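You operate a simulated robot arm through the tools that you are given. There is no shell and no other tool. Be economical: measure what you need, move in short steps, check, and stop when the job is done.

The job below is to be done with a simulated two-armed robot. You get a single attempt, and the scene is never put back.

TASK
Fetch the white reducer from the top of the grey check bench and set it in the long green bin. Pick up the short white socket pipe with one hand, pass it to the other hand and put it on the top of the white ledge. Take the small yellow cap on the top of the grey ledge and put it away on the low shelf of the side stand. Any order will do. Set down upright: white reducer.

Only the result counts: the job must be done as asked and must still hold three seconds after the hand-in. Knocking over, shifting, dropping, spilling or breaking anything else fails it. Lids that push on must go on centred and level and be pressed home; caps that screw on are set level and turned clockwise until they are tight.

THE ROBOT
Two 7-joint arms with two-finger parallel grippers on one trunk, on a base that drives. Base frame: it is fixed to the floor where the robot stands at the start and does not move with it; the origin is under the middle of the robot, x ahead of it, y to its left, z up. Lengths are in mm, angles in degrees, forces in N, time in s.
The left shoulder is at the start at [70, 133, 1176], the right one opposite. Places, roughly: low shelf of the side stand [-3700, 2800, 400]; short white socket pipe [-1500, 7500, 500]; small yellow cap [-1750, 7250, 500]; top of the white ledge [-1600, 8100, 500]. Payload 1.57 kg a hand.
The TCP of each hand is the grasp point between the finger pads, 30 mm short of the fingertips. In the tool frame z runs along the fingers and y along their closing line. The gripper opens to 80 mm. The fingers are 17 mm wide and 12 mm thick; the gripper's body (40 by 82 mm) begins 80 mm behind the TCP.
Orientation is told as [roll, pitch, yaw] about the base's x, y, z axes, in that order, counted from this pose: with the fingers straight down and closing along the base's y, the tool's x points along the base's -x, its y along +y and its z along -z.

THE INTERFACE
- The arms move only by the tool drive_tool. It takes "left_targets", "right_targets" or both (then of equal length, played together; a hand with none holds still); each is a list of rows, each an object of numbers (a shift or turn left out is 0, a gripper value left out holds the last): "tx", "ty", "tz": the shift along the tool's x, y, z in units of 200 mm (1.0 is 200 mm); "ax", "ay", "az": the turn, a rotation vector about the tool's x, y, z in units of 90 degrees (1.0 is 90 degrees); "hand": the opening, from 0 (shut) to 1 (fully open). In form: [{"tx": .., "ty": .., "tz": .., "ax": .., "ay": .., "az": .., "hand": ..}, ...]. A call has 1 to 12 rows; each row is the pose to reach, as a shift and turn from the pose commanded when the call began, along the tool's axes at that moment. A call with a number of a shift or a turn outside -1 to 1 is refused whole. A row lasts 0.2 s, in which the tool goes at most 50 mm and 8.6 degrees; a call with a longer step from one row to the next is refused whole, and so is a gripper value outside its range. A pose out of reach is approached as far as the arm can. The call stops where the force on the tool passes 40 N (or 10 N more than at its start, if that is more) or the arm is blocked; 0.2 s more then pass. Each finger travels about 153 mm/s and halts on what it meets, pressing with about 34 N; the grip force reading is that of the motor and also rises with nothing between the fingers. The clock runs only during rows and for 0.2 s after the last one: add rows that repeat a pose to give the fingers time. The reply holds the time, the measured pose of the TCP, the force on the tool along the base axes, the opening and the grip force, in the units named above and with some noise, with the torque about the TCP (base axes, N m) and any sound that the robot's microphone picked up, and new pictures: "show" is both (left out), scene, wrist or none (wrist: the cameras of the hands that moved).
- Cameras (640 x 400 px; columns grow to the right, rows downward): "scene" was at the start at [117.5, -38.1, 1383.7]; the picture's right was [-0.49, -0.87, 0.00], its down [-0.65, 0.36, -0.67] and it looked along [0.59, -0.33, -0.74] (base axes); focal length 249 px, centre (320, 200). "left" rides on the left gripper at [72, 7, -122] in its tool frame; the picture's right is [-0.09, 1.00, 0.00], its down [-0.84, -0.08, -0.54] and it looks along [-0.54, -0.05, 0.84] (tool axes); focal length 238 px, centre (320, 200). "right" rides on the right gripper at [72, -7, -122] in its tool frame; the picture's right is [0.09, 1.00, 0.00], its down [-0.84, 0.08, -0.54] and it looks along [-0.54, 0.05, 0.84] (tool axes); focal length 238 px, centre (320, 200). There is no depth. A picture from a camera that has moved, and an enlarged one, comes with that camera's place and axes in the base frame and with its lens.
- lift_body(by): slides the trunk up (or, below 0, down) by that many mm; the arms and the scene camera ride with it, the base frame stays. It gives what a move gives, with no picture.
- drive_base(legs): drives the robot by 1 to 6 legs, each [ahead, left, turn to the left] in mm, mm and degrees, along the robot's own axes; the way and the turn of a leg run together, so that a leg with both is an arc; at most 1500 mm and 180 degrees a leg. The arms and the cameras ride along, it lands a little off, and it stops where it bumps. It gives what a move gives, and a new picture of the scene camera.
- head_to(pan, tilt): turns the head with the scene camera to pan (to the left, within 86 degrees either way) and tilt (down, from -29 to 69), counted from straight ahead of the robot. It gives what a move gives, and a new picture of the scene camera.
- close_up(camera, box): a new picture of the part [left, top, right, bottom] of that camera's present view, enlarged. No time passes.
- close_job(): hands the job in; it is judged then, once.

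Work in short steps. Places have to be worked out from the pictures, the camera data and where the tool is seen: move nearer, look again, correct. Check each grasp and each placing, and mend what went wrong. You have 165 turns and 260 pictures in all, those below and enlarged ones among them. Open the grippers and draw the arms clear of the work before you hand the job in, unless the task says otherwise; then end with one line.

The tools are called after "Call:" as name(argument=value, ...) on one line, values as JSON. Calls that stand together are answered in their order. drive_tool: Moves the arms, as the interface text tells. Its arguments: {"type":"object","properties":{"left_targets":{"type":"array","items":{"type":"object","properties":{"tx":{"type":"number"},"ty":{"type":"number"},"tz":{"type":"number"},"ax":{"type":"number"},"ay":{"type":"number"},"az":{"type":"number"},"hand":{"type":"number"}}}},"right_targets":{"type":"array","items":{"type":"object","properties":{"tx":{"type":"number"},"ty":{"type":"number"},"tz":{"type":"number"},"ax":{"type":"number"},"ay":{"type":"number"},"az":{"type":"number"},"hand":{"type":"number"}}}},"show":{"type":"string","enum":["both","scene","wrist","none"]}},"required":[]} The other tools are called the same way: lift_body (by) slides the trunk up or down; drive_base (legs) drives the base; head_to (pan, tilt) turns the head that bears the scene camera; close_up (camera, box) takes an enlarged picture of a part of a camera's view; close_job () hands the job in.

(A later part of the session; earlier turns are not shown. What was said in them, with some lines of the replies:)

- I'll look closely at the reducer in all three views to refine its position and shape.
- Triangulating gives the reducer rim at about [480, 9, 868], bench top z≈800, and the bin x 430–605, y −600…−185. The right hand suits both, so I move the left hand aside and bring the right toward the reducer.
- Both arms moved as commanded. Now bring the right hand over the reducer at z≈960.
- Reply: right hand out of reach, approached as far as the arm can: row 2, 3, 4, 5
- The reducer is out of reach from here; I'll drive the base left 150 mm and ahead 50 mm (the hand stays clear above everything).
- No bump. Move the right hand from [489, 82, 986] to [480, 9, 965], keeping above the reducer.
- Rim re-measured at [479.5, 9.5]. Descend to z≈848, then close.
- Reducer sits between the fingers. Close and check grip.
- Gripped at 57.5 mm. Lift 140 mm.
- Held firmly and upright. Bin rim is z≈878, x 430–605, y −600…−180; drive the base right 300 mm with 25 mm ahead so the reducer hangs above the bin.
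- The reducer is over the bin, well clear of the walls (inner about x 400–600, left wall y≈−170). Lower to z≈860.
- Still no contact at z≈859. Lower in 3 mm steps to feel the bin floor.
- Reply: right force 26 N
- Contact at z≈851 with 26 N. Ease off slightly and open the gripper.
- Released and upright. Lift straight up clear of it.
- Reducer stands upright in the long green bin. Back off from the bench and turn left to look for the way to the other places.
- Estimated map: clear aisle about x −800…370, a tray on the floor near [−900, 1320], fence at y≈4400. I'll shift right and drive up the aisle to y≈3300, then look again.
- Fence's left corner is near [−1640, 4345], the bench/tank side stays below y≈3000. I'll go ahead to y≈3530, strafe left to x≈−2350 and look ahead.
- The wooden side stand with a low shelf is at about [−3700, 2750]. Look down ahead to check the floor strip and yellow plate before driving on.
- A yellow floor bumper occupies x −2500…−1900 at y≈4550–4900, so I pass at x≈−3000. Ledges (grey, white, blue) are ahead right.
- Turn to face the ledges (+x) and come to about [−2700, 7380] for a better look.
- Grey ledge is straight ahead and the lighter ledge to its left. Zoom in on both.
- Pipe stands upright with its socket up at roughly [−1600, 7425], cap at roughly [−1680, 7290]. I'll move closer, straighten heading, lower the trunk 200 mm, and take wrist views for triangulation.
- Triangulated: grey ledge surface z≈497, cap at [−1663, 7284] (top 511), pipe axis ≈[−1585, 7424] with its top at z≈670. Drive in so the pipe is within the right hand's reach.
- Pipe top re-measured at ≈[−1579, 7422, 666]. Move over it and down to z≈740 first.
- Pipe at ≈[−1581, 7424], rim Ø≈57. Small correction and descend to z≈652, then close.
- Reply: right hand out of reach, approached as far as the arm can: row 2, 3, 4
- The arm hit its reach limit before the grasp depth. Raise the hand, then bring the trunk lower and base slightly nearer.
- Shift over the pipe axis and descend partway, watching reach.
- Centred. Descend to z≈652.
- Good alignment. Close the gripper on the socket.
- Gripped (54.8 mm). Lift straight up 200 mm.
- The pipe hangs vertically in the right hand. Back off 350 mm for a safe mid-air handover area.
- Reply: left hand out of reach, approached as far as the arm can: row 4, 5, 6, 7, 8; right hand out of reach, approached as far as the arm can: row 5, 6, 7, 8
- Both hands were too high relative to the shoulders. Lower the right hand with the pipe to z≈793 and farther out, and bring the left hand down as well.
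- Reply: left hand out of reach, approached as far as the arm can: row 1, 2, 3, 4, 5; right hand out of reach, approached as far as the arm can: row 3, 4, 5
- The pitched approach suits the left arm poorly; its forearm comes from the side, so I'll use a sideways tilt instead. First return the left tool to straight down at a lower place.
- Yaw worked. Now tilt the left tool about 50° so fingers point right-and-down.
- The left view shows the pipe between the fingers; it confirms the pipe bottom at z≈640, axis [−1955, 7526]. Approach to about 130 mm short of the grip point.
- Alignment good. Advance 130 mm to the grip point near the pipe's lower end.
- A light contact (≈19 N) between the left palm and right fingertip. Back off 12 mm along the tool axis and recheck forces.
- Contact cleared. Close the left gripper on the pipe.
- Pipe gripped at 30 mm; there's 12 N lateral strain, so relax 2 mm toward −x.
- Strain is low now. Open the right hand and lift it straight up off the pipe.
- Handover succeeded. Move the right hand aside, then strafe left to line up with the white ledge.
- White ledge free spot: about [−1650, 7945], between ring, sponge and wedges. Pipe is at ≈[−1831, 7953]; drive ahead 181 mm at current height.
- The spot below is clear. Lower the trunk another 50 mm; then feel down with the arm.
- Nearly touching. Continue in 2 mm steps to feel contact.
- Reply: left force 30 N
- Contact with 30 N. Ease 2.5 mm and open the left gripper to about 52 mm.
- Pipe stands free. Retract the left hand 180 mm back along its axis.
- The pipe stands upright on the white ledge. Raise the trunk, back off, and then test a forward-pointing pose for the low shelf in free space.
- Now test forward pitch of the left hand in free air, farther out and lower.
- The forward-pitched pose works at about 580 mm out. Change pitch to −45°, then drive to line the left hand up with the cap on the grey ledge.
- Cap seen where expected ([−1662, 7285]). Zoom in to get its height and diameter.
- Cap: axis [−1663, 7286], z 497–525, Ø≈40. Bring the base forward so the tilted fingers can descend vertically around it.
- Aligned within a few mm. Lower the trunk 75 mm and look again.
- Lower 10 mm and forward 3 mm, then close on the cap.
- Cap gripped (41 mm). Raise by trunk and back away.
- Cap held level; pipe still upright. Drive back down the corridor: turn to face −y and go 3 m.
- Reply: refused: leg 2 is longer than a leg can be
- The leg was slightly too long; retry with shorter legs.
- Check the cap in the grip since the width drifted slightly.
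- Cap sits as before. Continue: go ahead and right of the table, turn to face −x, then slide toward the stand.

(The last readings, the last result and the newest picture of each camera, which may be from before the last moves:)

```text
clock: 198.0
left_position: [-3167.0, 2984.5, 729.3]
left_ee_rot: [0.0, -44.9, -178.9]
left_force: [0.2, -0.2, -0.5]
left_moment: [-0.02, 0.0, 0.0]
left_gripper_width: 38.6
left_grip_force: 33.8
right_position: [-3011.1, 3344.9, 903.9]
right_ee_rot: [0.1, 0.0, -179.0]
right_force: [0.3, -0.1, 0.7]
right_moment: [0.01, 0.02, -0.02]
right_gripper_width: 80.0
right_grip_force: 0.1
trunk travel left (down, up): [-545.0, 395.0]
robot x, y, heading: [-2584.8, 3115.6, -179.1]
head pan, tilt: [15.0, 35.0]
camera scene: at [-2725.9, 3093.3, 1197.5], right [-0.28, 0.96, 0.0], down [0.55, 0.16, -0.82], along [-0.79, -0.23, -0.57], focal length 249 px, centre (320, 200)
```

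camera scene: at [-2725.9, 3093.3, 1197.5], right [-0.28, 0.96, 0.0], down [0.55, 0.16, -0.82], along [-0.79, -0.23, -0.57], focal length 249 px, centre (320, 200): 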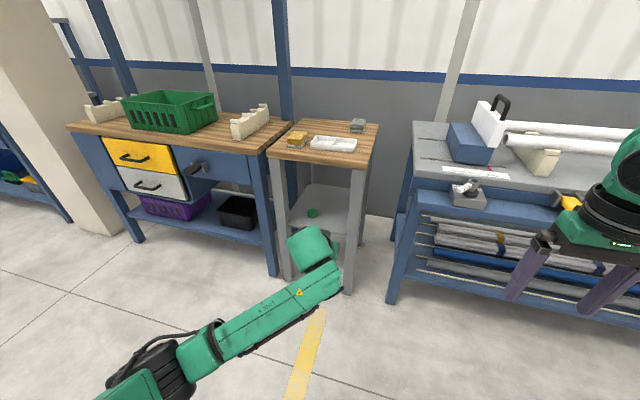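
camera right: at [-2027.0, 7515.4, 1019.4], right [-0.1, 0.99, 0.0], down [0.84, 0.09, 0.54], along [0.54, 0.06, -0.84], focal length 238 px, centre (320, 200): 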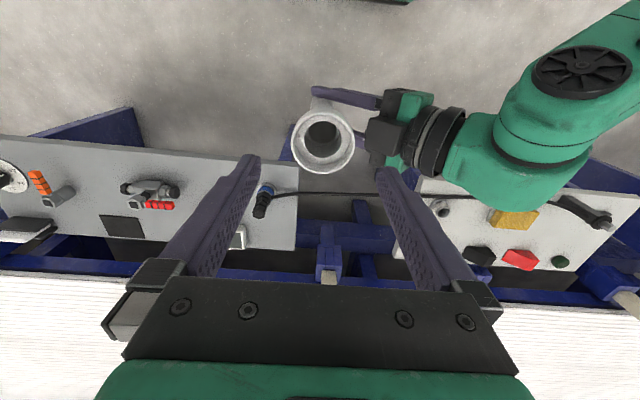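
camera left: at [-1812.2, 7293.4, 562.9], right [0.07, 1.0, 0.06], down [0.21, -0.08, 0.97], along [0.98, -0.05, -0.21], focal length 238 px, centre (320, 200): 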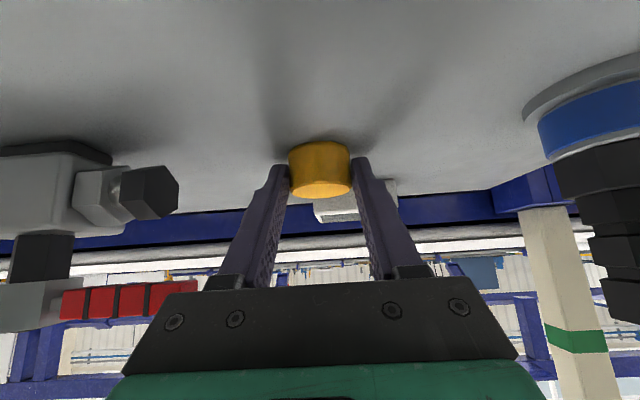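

Stand: top z≈780, legs at y≈2650 and 3005, shelf z≈405 with front edge x≈−3575; a small green item sits at [−3695, 2775]. Target for the cap: about [−3650, 2890]. Pull the right hand in, align, and lower the trunk in free space.

Call:
drive_tool(right_targets=[{"tx": 0.15}, {"tx": 0.3}, {"tx": 0.45}, {"tx": 0.55}], show="none")

Call:
drive_base(legs=[[100, 104, -1]])

Call:
lift_body(by=-240)

Call:
close_up(camera="left", box=[0, 0, 640, 400])

```text
clock: 199.0
left_position: [-3167.9, 2983.6, 728.9]
left_ee_rot: [0.1, -45.1, -178.9]
left_force: [-0.7, -0.6, -0.3]
left_moment: [0.0, 0.01, -0.03]
left_gripper_width: 38.8
left_grip_force: 34.0
right_position: [-2900.8, 3346.1, 902.9]
right_ee_rot: [0.0, -0.2, -178.9]
right_force: [0.0, 0.6, 0.7]
right_moment: [0.01, -0.01, -0.03]
right_gripper_width: 79.9
right_grip_force: 0.0
trunk travel left (down, up): [-545.0, 395.0]
robot x, y, heading: [-2589.8, 3117.0, -179.1]
head pan, tilt: [15.0, 35.0]
```

```text
clock: 200.3
left_position: [-3270.1, 2888.3, 728.3]
left_ee_rot: [0.0, -44.9, 180.0]
left_force: [0.0, -0.3, -0.1]
left_moment: [0.02, 0.0, -0.02]
left_gripper_width: 38.9
left_grip_force: 34.2
right_position: [-2994.9, 3245.4, 901.8]
right_ee_rot: [0.0, -0.1, 180.1]
right_force: [0.2, -0.5, 0.3]
right_moment: [0.0, 0.02, 0.0]
right_gripper_width: 80.0
right_grip_force: 0.0
trunk travel left (down, up): [-545.0, 395.0]
robot x, y, heading: [-2686.1, 3015.9, 180.0]
head pan, tilt: [15.0, 35.0]
camera scene: at [-2824.7, 2989.1, 1197.4], right [-0.26, 0.97, 0.0], down [0.55, 0.15, -0.82], along [-0.79, -0.21, -0.57], focal length 249 px, centre (320, 200)
```

scene: 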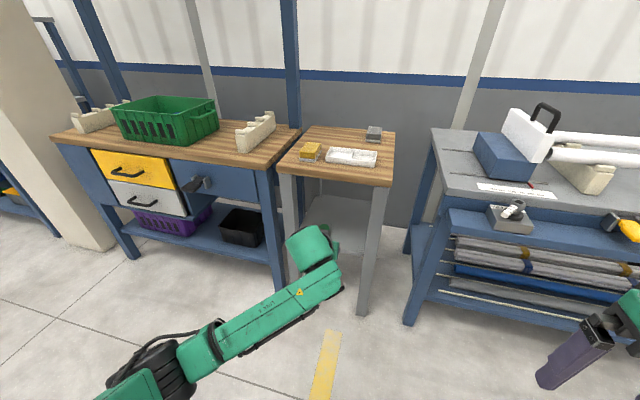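

```text
clock: 202.8
left_position: [-3268.2, 2889.4, 489.2]
left_ee_rot: [0.0, -44.9, 179.9]
left_force: [-0.2, 0.1, -0.1]
left_moment: [0.05, 0.01, 0.0]
left_gripper_width: 38.9
left_grip_force: 33.8
right_position: [-2993.2, 3246.4, 661.7]
right_ee_rot: [0.2, -0.1, 180.1]
right_force: [-0.1, 0.2, 0.2]
right_moment: [0.01, 0.01, -0.02]
right_gripper_width: 80.1
right_grip_force: 0.0
trunk travel left (down, up): [-305.0, 635.0]
robot x, y, heading: [-2684.3, 3013.2, 180.0]
head pan, tilt: [15.0, 35.0]
```

```text
1.00 times, centred on (320, 200) of left
camera zoom: at [-3130.7, 2883.4, 523.0], right [-0.07, -1.0, 0.06], down [-0.21, 0.08, 0.97], along [-0.98, 0.05, -0.21], focal length 238 px, centre (320, 200)
```

zoom: 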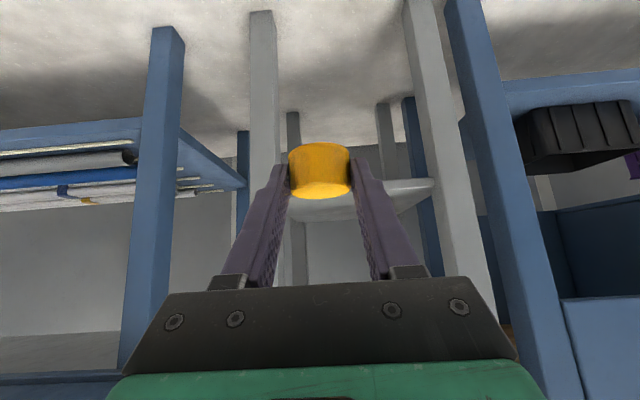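

Shelf edge and legs confirmed: gap y 2705–2984, shelf z≈405. The cap (bottom at ≈457) clears the shelf; advance to put it over the shelf at about y 2870.

Call:
drive_base(legs=[[220, 19, 0]])

Call:
close_up(camera="left", box=[0, 0, 640, 400])

```text
clock: 204.5
left_position: [-3487.4, 2870.5, 489.1]
left_ee_rot: [0.0, -44.7, 180.0]
left_force: [0.5, -1.0, 0.6]
left_moment: [0.0, 0.01, -0.02]
left_gripper_width: 39.0
left_grip_force: 34.3
right_position: [-3212.8, 3227.6, 661.6]
right_ee_rot: [0.0, 0.0, 180.1]
right_force: [0.3, -0.1, 0.1]
right_moment: [-0.01, -0.04, 0.01]
right_gripper_width: 80.0
right_grip_force: 0.0
trunk travel left (down, up): [-305.0, 635.0]
robot x, y, heading: [-2905.8, 2993.2, 179.8]
head pan, tilt: [15.0, 35.0]
camera scene: at [-3043.8, 2970.8, 957.4], right [-0.26, 0.97, 0.0], down [0.55, 0.15, -0.82], along [-0.79, -0.21, -0.57], focal length 249 px, centre (320, 200)
```

scene: 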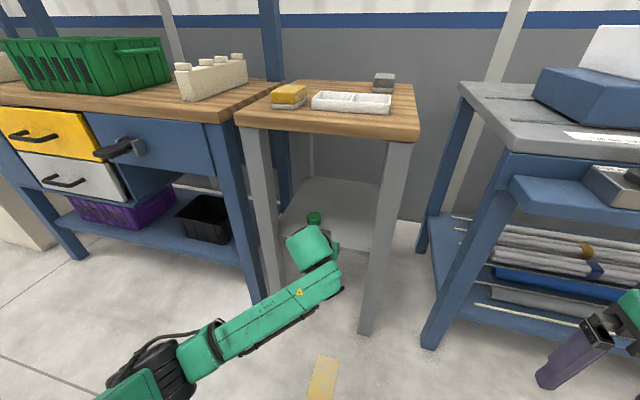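

```text
1.00 times, centred on (320, 200) of left
camera zoom: at [-3350.1, 2864.7, 522.6], right [-0.07, -1.0, 0.06], down [-0.21, 0.08, 0.97], along [-0.98, 0.05, -0.22], focal length 238 px, centre (320, 200)
```

zoom: 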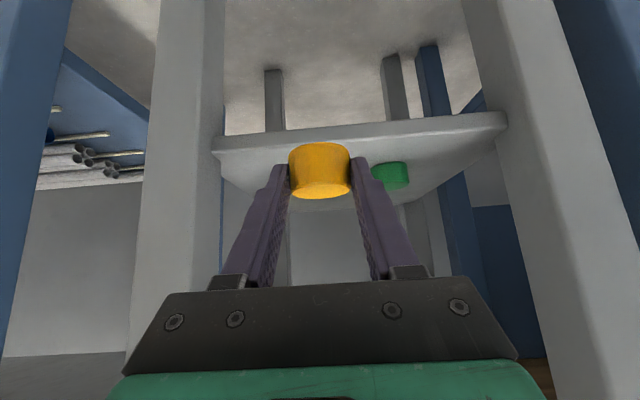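

View is clear: shelf edge at x≈−3588, green item at [−3705, 2776]. Advance 156 mm more.

Call:
drive_base(legs=[[157, 0, 0]])

Call:
close_up(camera="left", box=[0, 0, 640, 400])

```text
clock: 205.9
left_position: [-3647.9, 2872.2, 488.8]
left_ee_rot: [-0.1, -44.9, 179.8]
left_force: [-0.3, -0.1, 0.3]
left_moment: [-0.01, -0.01, 0.0]
left_gripper_width: 38.9
left_grip_force: 34.3
right_position: [-3373.1, 3229.8, 661.8]
right_ee_rot: [0.1, -0.1, 179.9]
right_force: [-0.3, -0.4, -0.1]
right_moment: [0.03, -0.02, -0.01]
right_gripper_width: 80.2
right_grip_force: 0.0
trunk travel left (down, up): [-305.0, 635.0]
robot x, y, heading: [-3065.8, 2996.9, 179.8]
head pan, tilt: [15.0, 35.0]
camera scene: at [-3204.1, 2971.8, 957.4], right [-0.25, 0.97, 0.0], down [0.56, 0.15, -0.82], along [-0.79, -0.21, -0.57], focal length 249 px, centre (320, 200)
```

scene: 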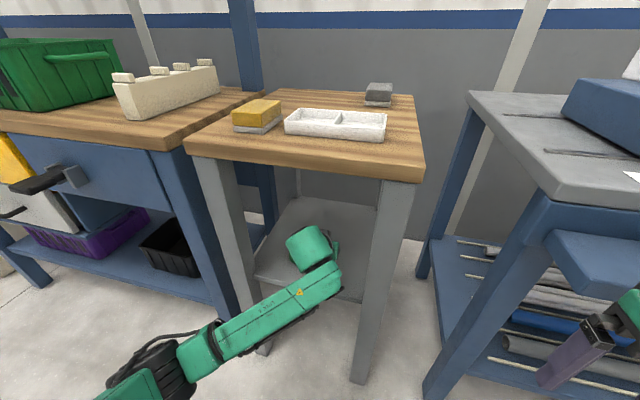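

```text
1.00 times, centred on (320, 200) of left
camera zoom: at [-3510.8, 2866.8, 522.6], right [-0.07, -1.0, 0.06], down [-0.21, 0.08, 0.97], along [-0.97, 0.05, -0.22], focal length 238 px, centre (320, 200)
```

zoom: 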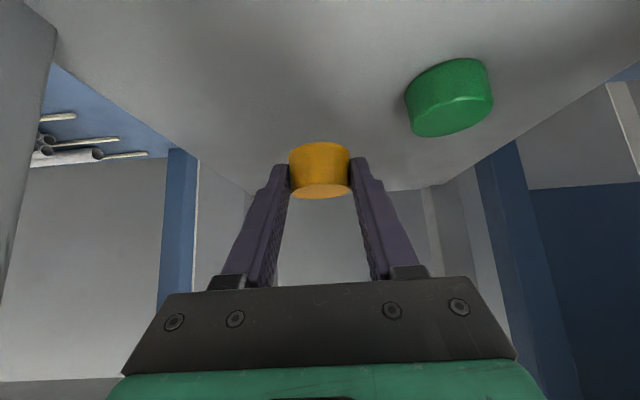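

Cap hangs over the shelf, well clear of the green item. Lower 38 mm with the trunk, then feel down with the arm.

Call:
lift_body(by=-38)

Call:
drive_tool(left_targets=[{"tx": 0.0106, "tz": 0.0106}, {"tx": 0.0212, "tz": 0.0212}, {"tx": 0.0318, "tz": 0.0318}, {"tx": 0.0318, "tz": 0.0318}], show="wrist")

```text
clock: 206.8
left_position: [-3647.7, 2872.8, 450.5]
left_ee_rot: [-0.1, -44.9, 179.8]
left_force: [-0.3, 0.3, -0.5]
left_moment: [0.0, 0.02, 0.0]
left_gripper_width: 38.7
left_grip_force: 34.0
right_position: [-3371.8, 3229.2, 624.9]
right_ee_rot: [0.0, -0.1, 179.8]
right_force: [0.1, -0.3, -0.2]
right_moment: [0.0, 0.01, -0.01]
right_gripper_width: 79.8
right_grip_force: 0.2
trunk travel left (down, up): [-267.0, 673.0]
robot x, y, heading: [-3067.2, 2992.8, 179.8]
head pan, tilt: [15.0, 35.0]
```

```text
clock: 207.8
left_position: [-3647.8, 2872.9, 448.9]
left_ee_rot: [0.0, -45.6, 179.6]
left_force: [1.1, 1.7, 27.7]
left_moment: [0.03, -0.09, -0.03]
left_gripper_width: 38.8
left_grip_force: 33.5
right_position: [-3370.1, 3229.0, 625.2]
right_ee_rot: [0.1, -0.4, 179.7]
right_force: [0.3, 0.3, 0.5]
right_moment: [0.0, 0.0, 0.0]
right_gripper_width: 79.7
right_grip_force: 0.0
trunk travel left (down, up): [-267.0, 673.0]
robot x, y, heading: [-3067.9, 2989.8, 179.7]
head pan, tilt: [15.0, 35.0]
camera left: at [-3509.9, 2866.8, 480.7], right [-0.07, -1.0, 0.06], down [-0.2, 0.08, 0.98], along [-0.98, 0.06, -0.2], focal length 238 px, centre (320, 200)
```

left: 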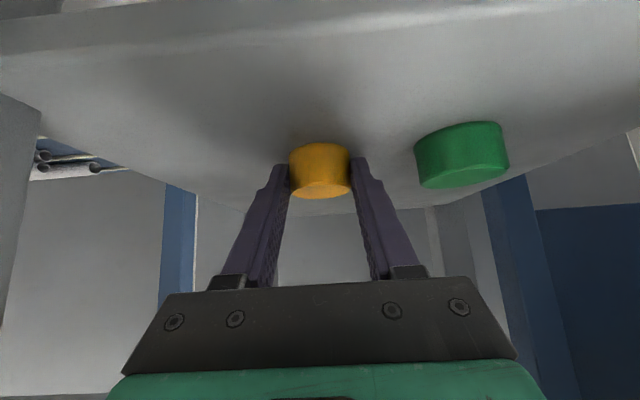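

Contact at 28 N: cap is on the shelf. Ease 3 mm and open.

Call:
drive_tool(left_targets=[{"tx": -0.011, "tz": -0.011}, {"tx": -0.011, "tz": -0.011}, {"tx": -0.011, "tz": -0.011, "hand": 0.6}, {"tx": -0.011, "tz": -0.011, "hand": 0.75}, {"tx": -0.011, "tz": -0.011, "hand": 0.75}], show="wrist")

```text
clock: 209.0
left_position: [-3647.0, 2867.6, 446.4]
left_ee_rot: [0.3, -45.3, 179.8]
left_force: [-1.3, -12.5, 22.2]
left_moment: [0.23, 0.38, 0.45]
left_gripper_width: 49.3
left_grip_force: 0.1
right_position: [-3369.8, 3227.8, 625.3]
right_ee_rot: [0.0, -0.4, 179.8]
right_force: [-0.3, -0.1, -0.3]
right_moment: [0.04, 0.01, -0.03]
right_gripper_width: 80.0
right_grip_force: 0.0
trunk travel left (down, up): [-267.0, 673.0]
robot x, y, heading: [-3067.4, 2992.8, 179.8]
head pan, tilt: [15.0, 35.0]
camera left: at [-3509.1, 2863.8, 480.7], right [-0.06, -1.0, 0.07], down [-0.21, 0.08, 0.98], along [-0.98, 0.05, -0.21], focal length 238 px, centre (320, 200)
```

left: 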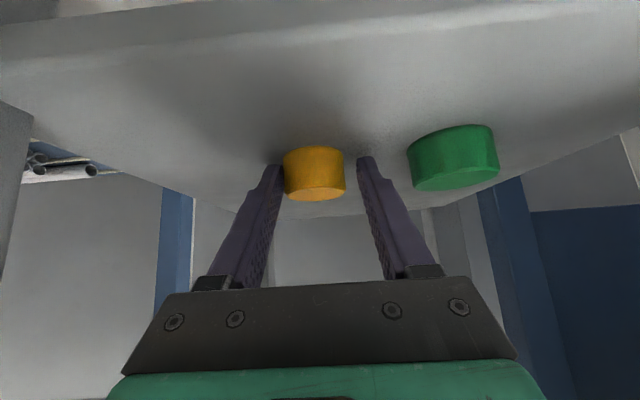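

The fingertips themselves rest on the shelf (22 N up) and drag while opening. Raise 5 mm, then finish opening.

Call:
drive_tool(left_targets=[{"tx": -0.01, "tz": -0.01}, {"tx": -0.018, "tz": -0.018}, {"tx": -0.018, "tz": -0.018}], show="wrist")

```text
clock: 209.8
left_position: [-3646.9, 2874.7, 447.5]
left_ee_rot: [-0.1, -44.6, 179.6]
left_force: [0.6, 0.0, 0.8]
left_moment: [0.02, -0.01, -0.01]
left_gripper_width: 60.1
left_grip_force: 0.0
right_position: [-3371.8, 3228.8, 624.7]
right_ee_rot: [0.0, -0.1, 179.7]
right_force: [0.2, 0.5, -0.1]
right_moment: [0.03, 0.0, 0.03]
right_gripper_width: 80.5
right_grip_force: 0.0
trunk travel left (down, up): [-267.0, 673.0]
robot x, y, heading: [-3067.3, 2997.8, 179.7]
head pan, tilt: [15.0, 35.0]
camera left: at [-3509.7, 2867.8, 482.3], right [-0.07, -1.0, 0.06], down [-0.22, 0.08, 0.97], along [-0.97, 0.06, -0.22], focal length 238 px, centre (320, 200)
```

left: 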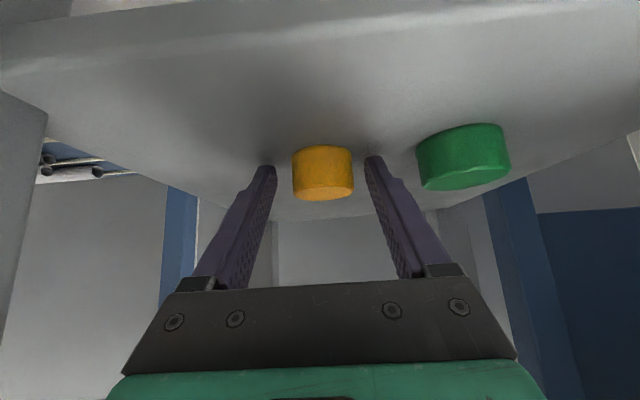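

Cap stands free on the shelf between the open fingers. Raise 50 mm by trunk, then back out.

Call:
lift_body(by=50)

Call:
drive_base(legs=[[-300, 0, 0]])

Call:
close_up(camera="left", box=[200, 60, 440, 260])

```text
clock: 210.7
left_position: [-3647.1, 2873.2, 500.4]
left_ee_rot: [-0.1, -44.8, 179.7]
left_force: [-0.6, -0.1, -0.4]
left_moment: [-0.03, 0.01, -0.01]
left_gripper_width: 60.1
left_grip_force: 0.0
right_position: [-3373.8, 3229.9, 674.5]
right_ee_rot: [0.0, 0.0, 179.7]
right_force: [0.4, -0.3, -0.4]
right_moment: [0.0, 0.03, -0.02]
right_gripper_width: 80.1
right_grip_force: 0.0
trunk travel left (down, up): [-317.0, 623.0]
robot x, y, heading: [-3066.2, 2994.2, 179.6]
head pan, tilt: [15.0, 35.0]
```

```text
clock: 212.7
left_position: [-3347.2, 2870.8, 499.8]
left_ee_rot: [0.0, -44.9, 179.9]
left_force: [0.6, 0.2, 0.4]
left_moment: [0.0, 0.02, 0.02]
left_gripper_width: 60.2
left_grip_force: 0.0
right_position: [-3073.6, 3226.3, 674.7]
right_ee_rot: [0.1, -0.1, 179.8]
right_force: [0.0, -0.3, -0.2]
right_moment: [0.03, -0.01, -0.05]
right_gripper_width: 80.1
right_grip_force: 0.1
trunk travel left (down, up): [-317.0, 623.0]
robot x, y, heading: [-2769.1, 2992.8, 179.6]
head pan, tilt: [15.0, 35.0]
camera scene: at [-2904.3, 2970.4, 969.5], right [-0.26, 0.97, 0.0], down [0.55, 0.15, -0.82], along [-0.79, -0.21, -0.57], focal length 249 px, centre (320, 200)
```

scene: 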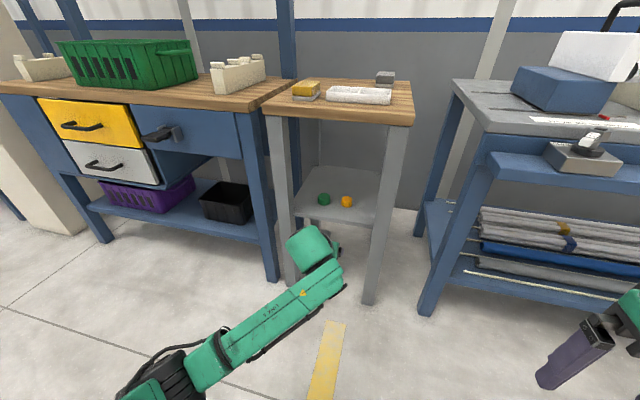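

```text
2.00 times, centred on (320, 160) of left
camera zoom: at [-3211.1, 2864.6, 534.2], right [-0.07, -1.0, 0.07], down [-0.21, 0.08, 0.97], along [-0.98, 0.05, -0.21], focal length 477 px, centre (320, 280)
```

zoom: 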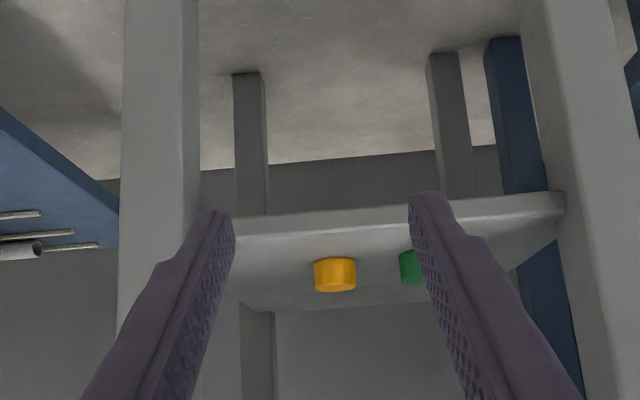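

The yellow cap stands on the low shelf, the pipe stands on the white ledge, and the reducer is upright in the long green bin; both hands are open and clear. Handing in.

Call:
close_job()

```text
The job is handed in.
```

I finished all three moves and handed the job in: the white reducer stands upright in the long green bin, the socket pipe was passed from the right hand to the left and stands on the white ledge, and the yellow cap is on the low shelf of the side stand.
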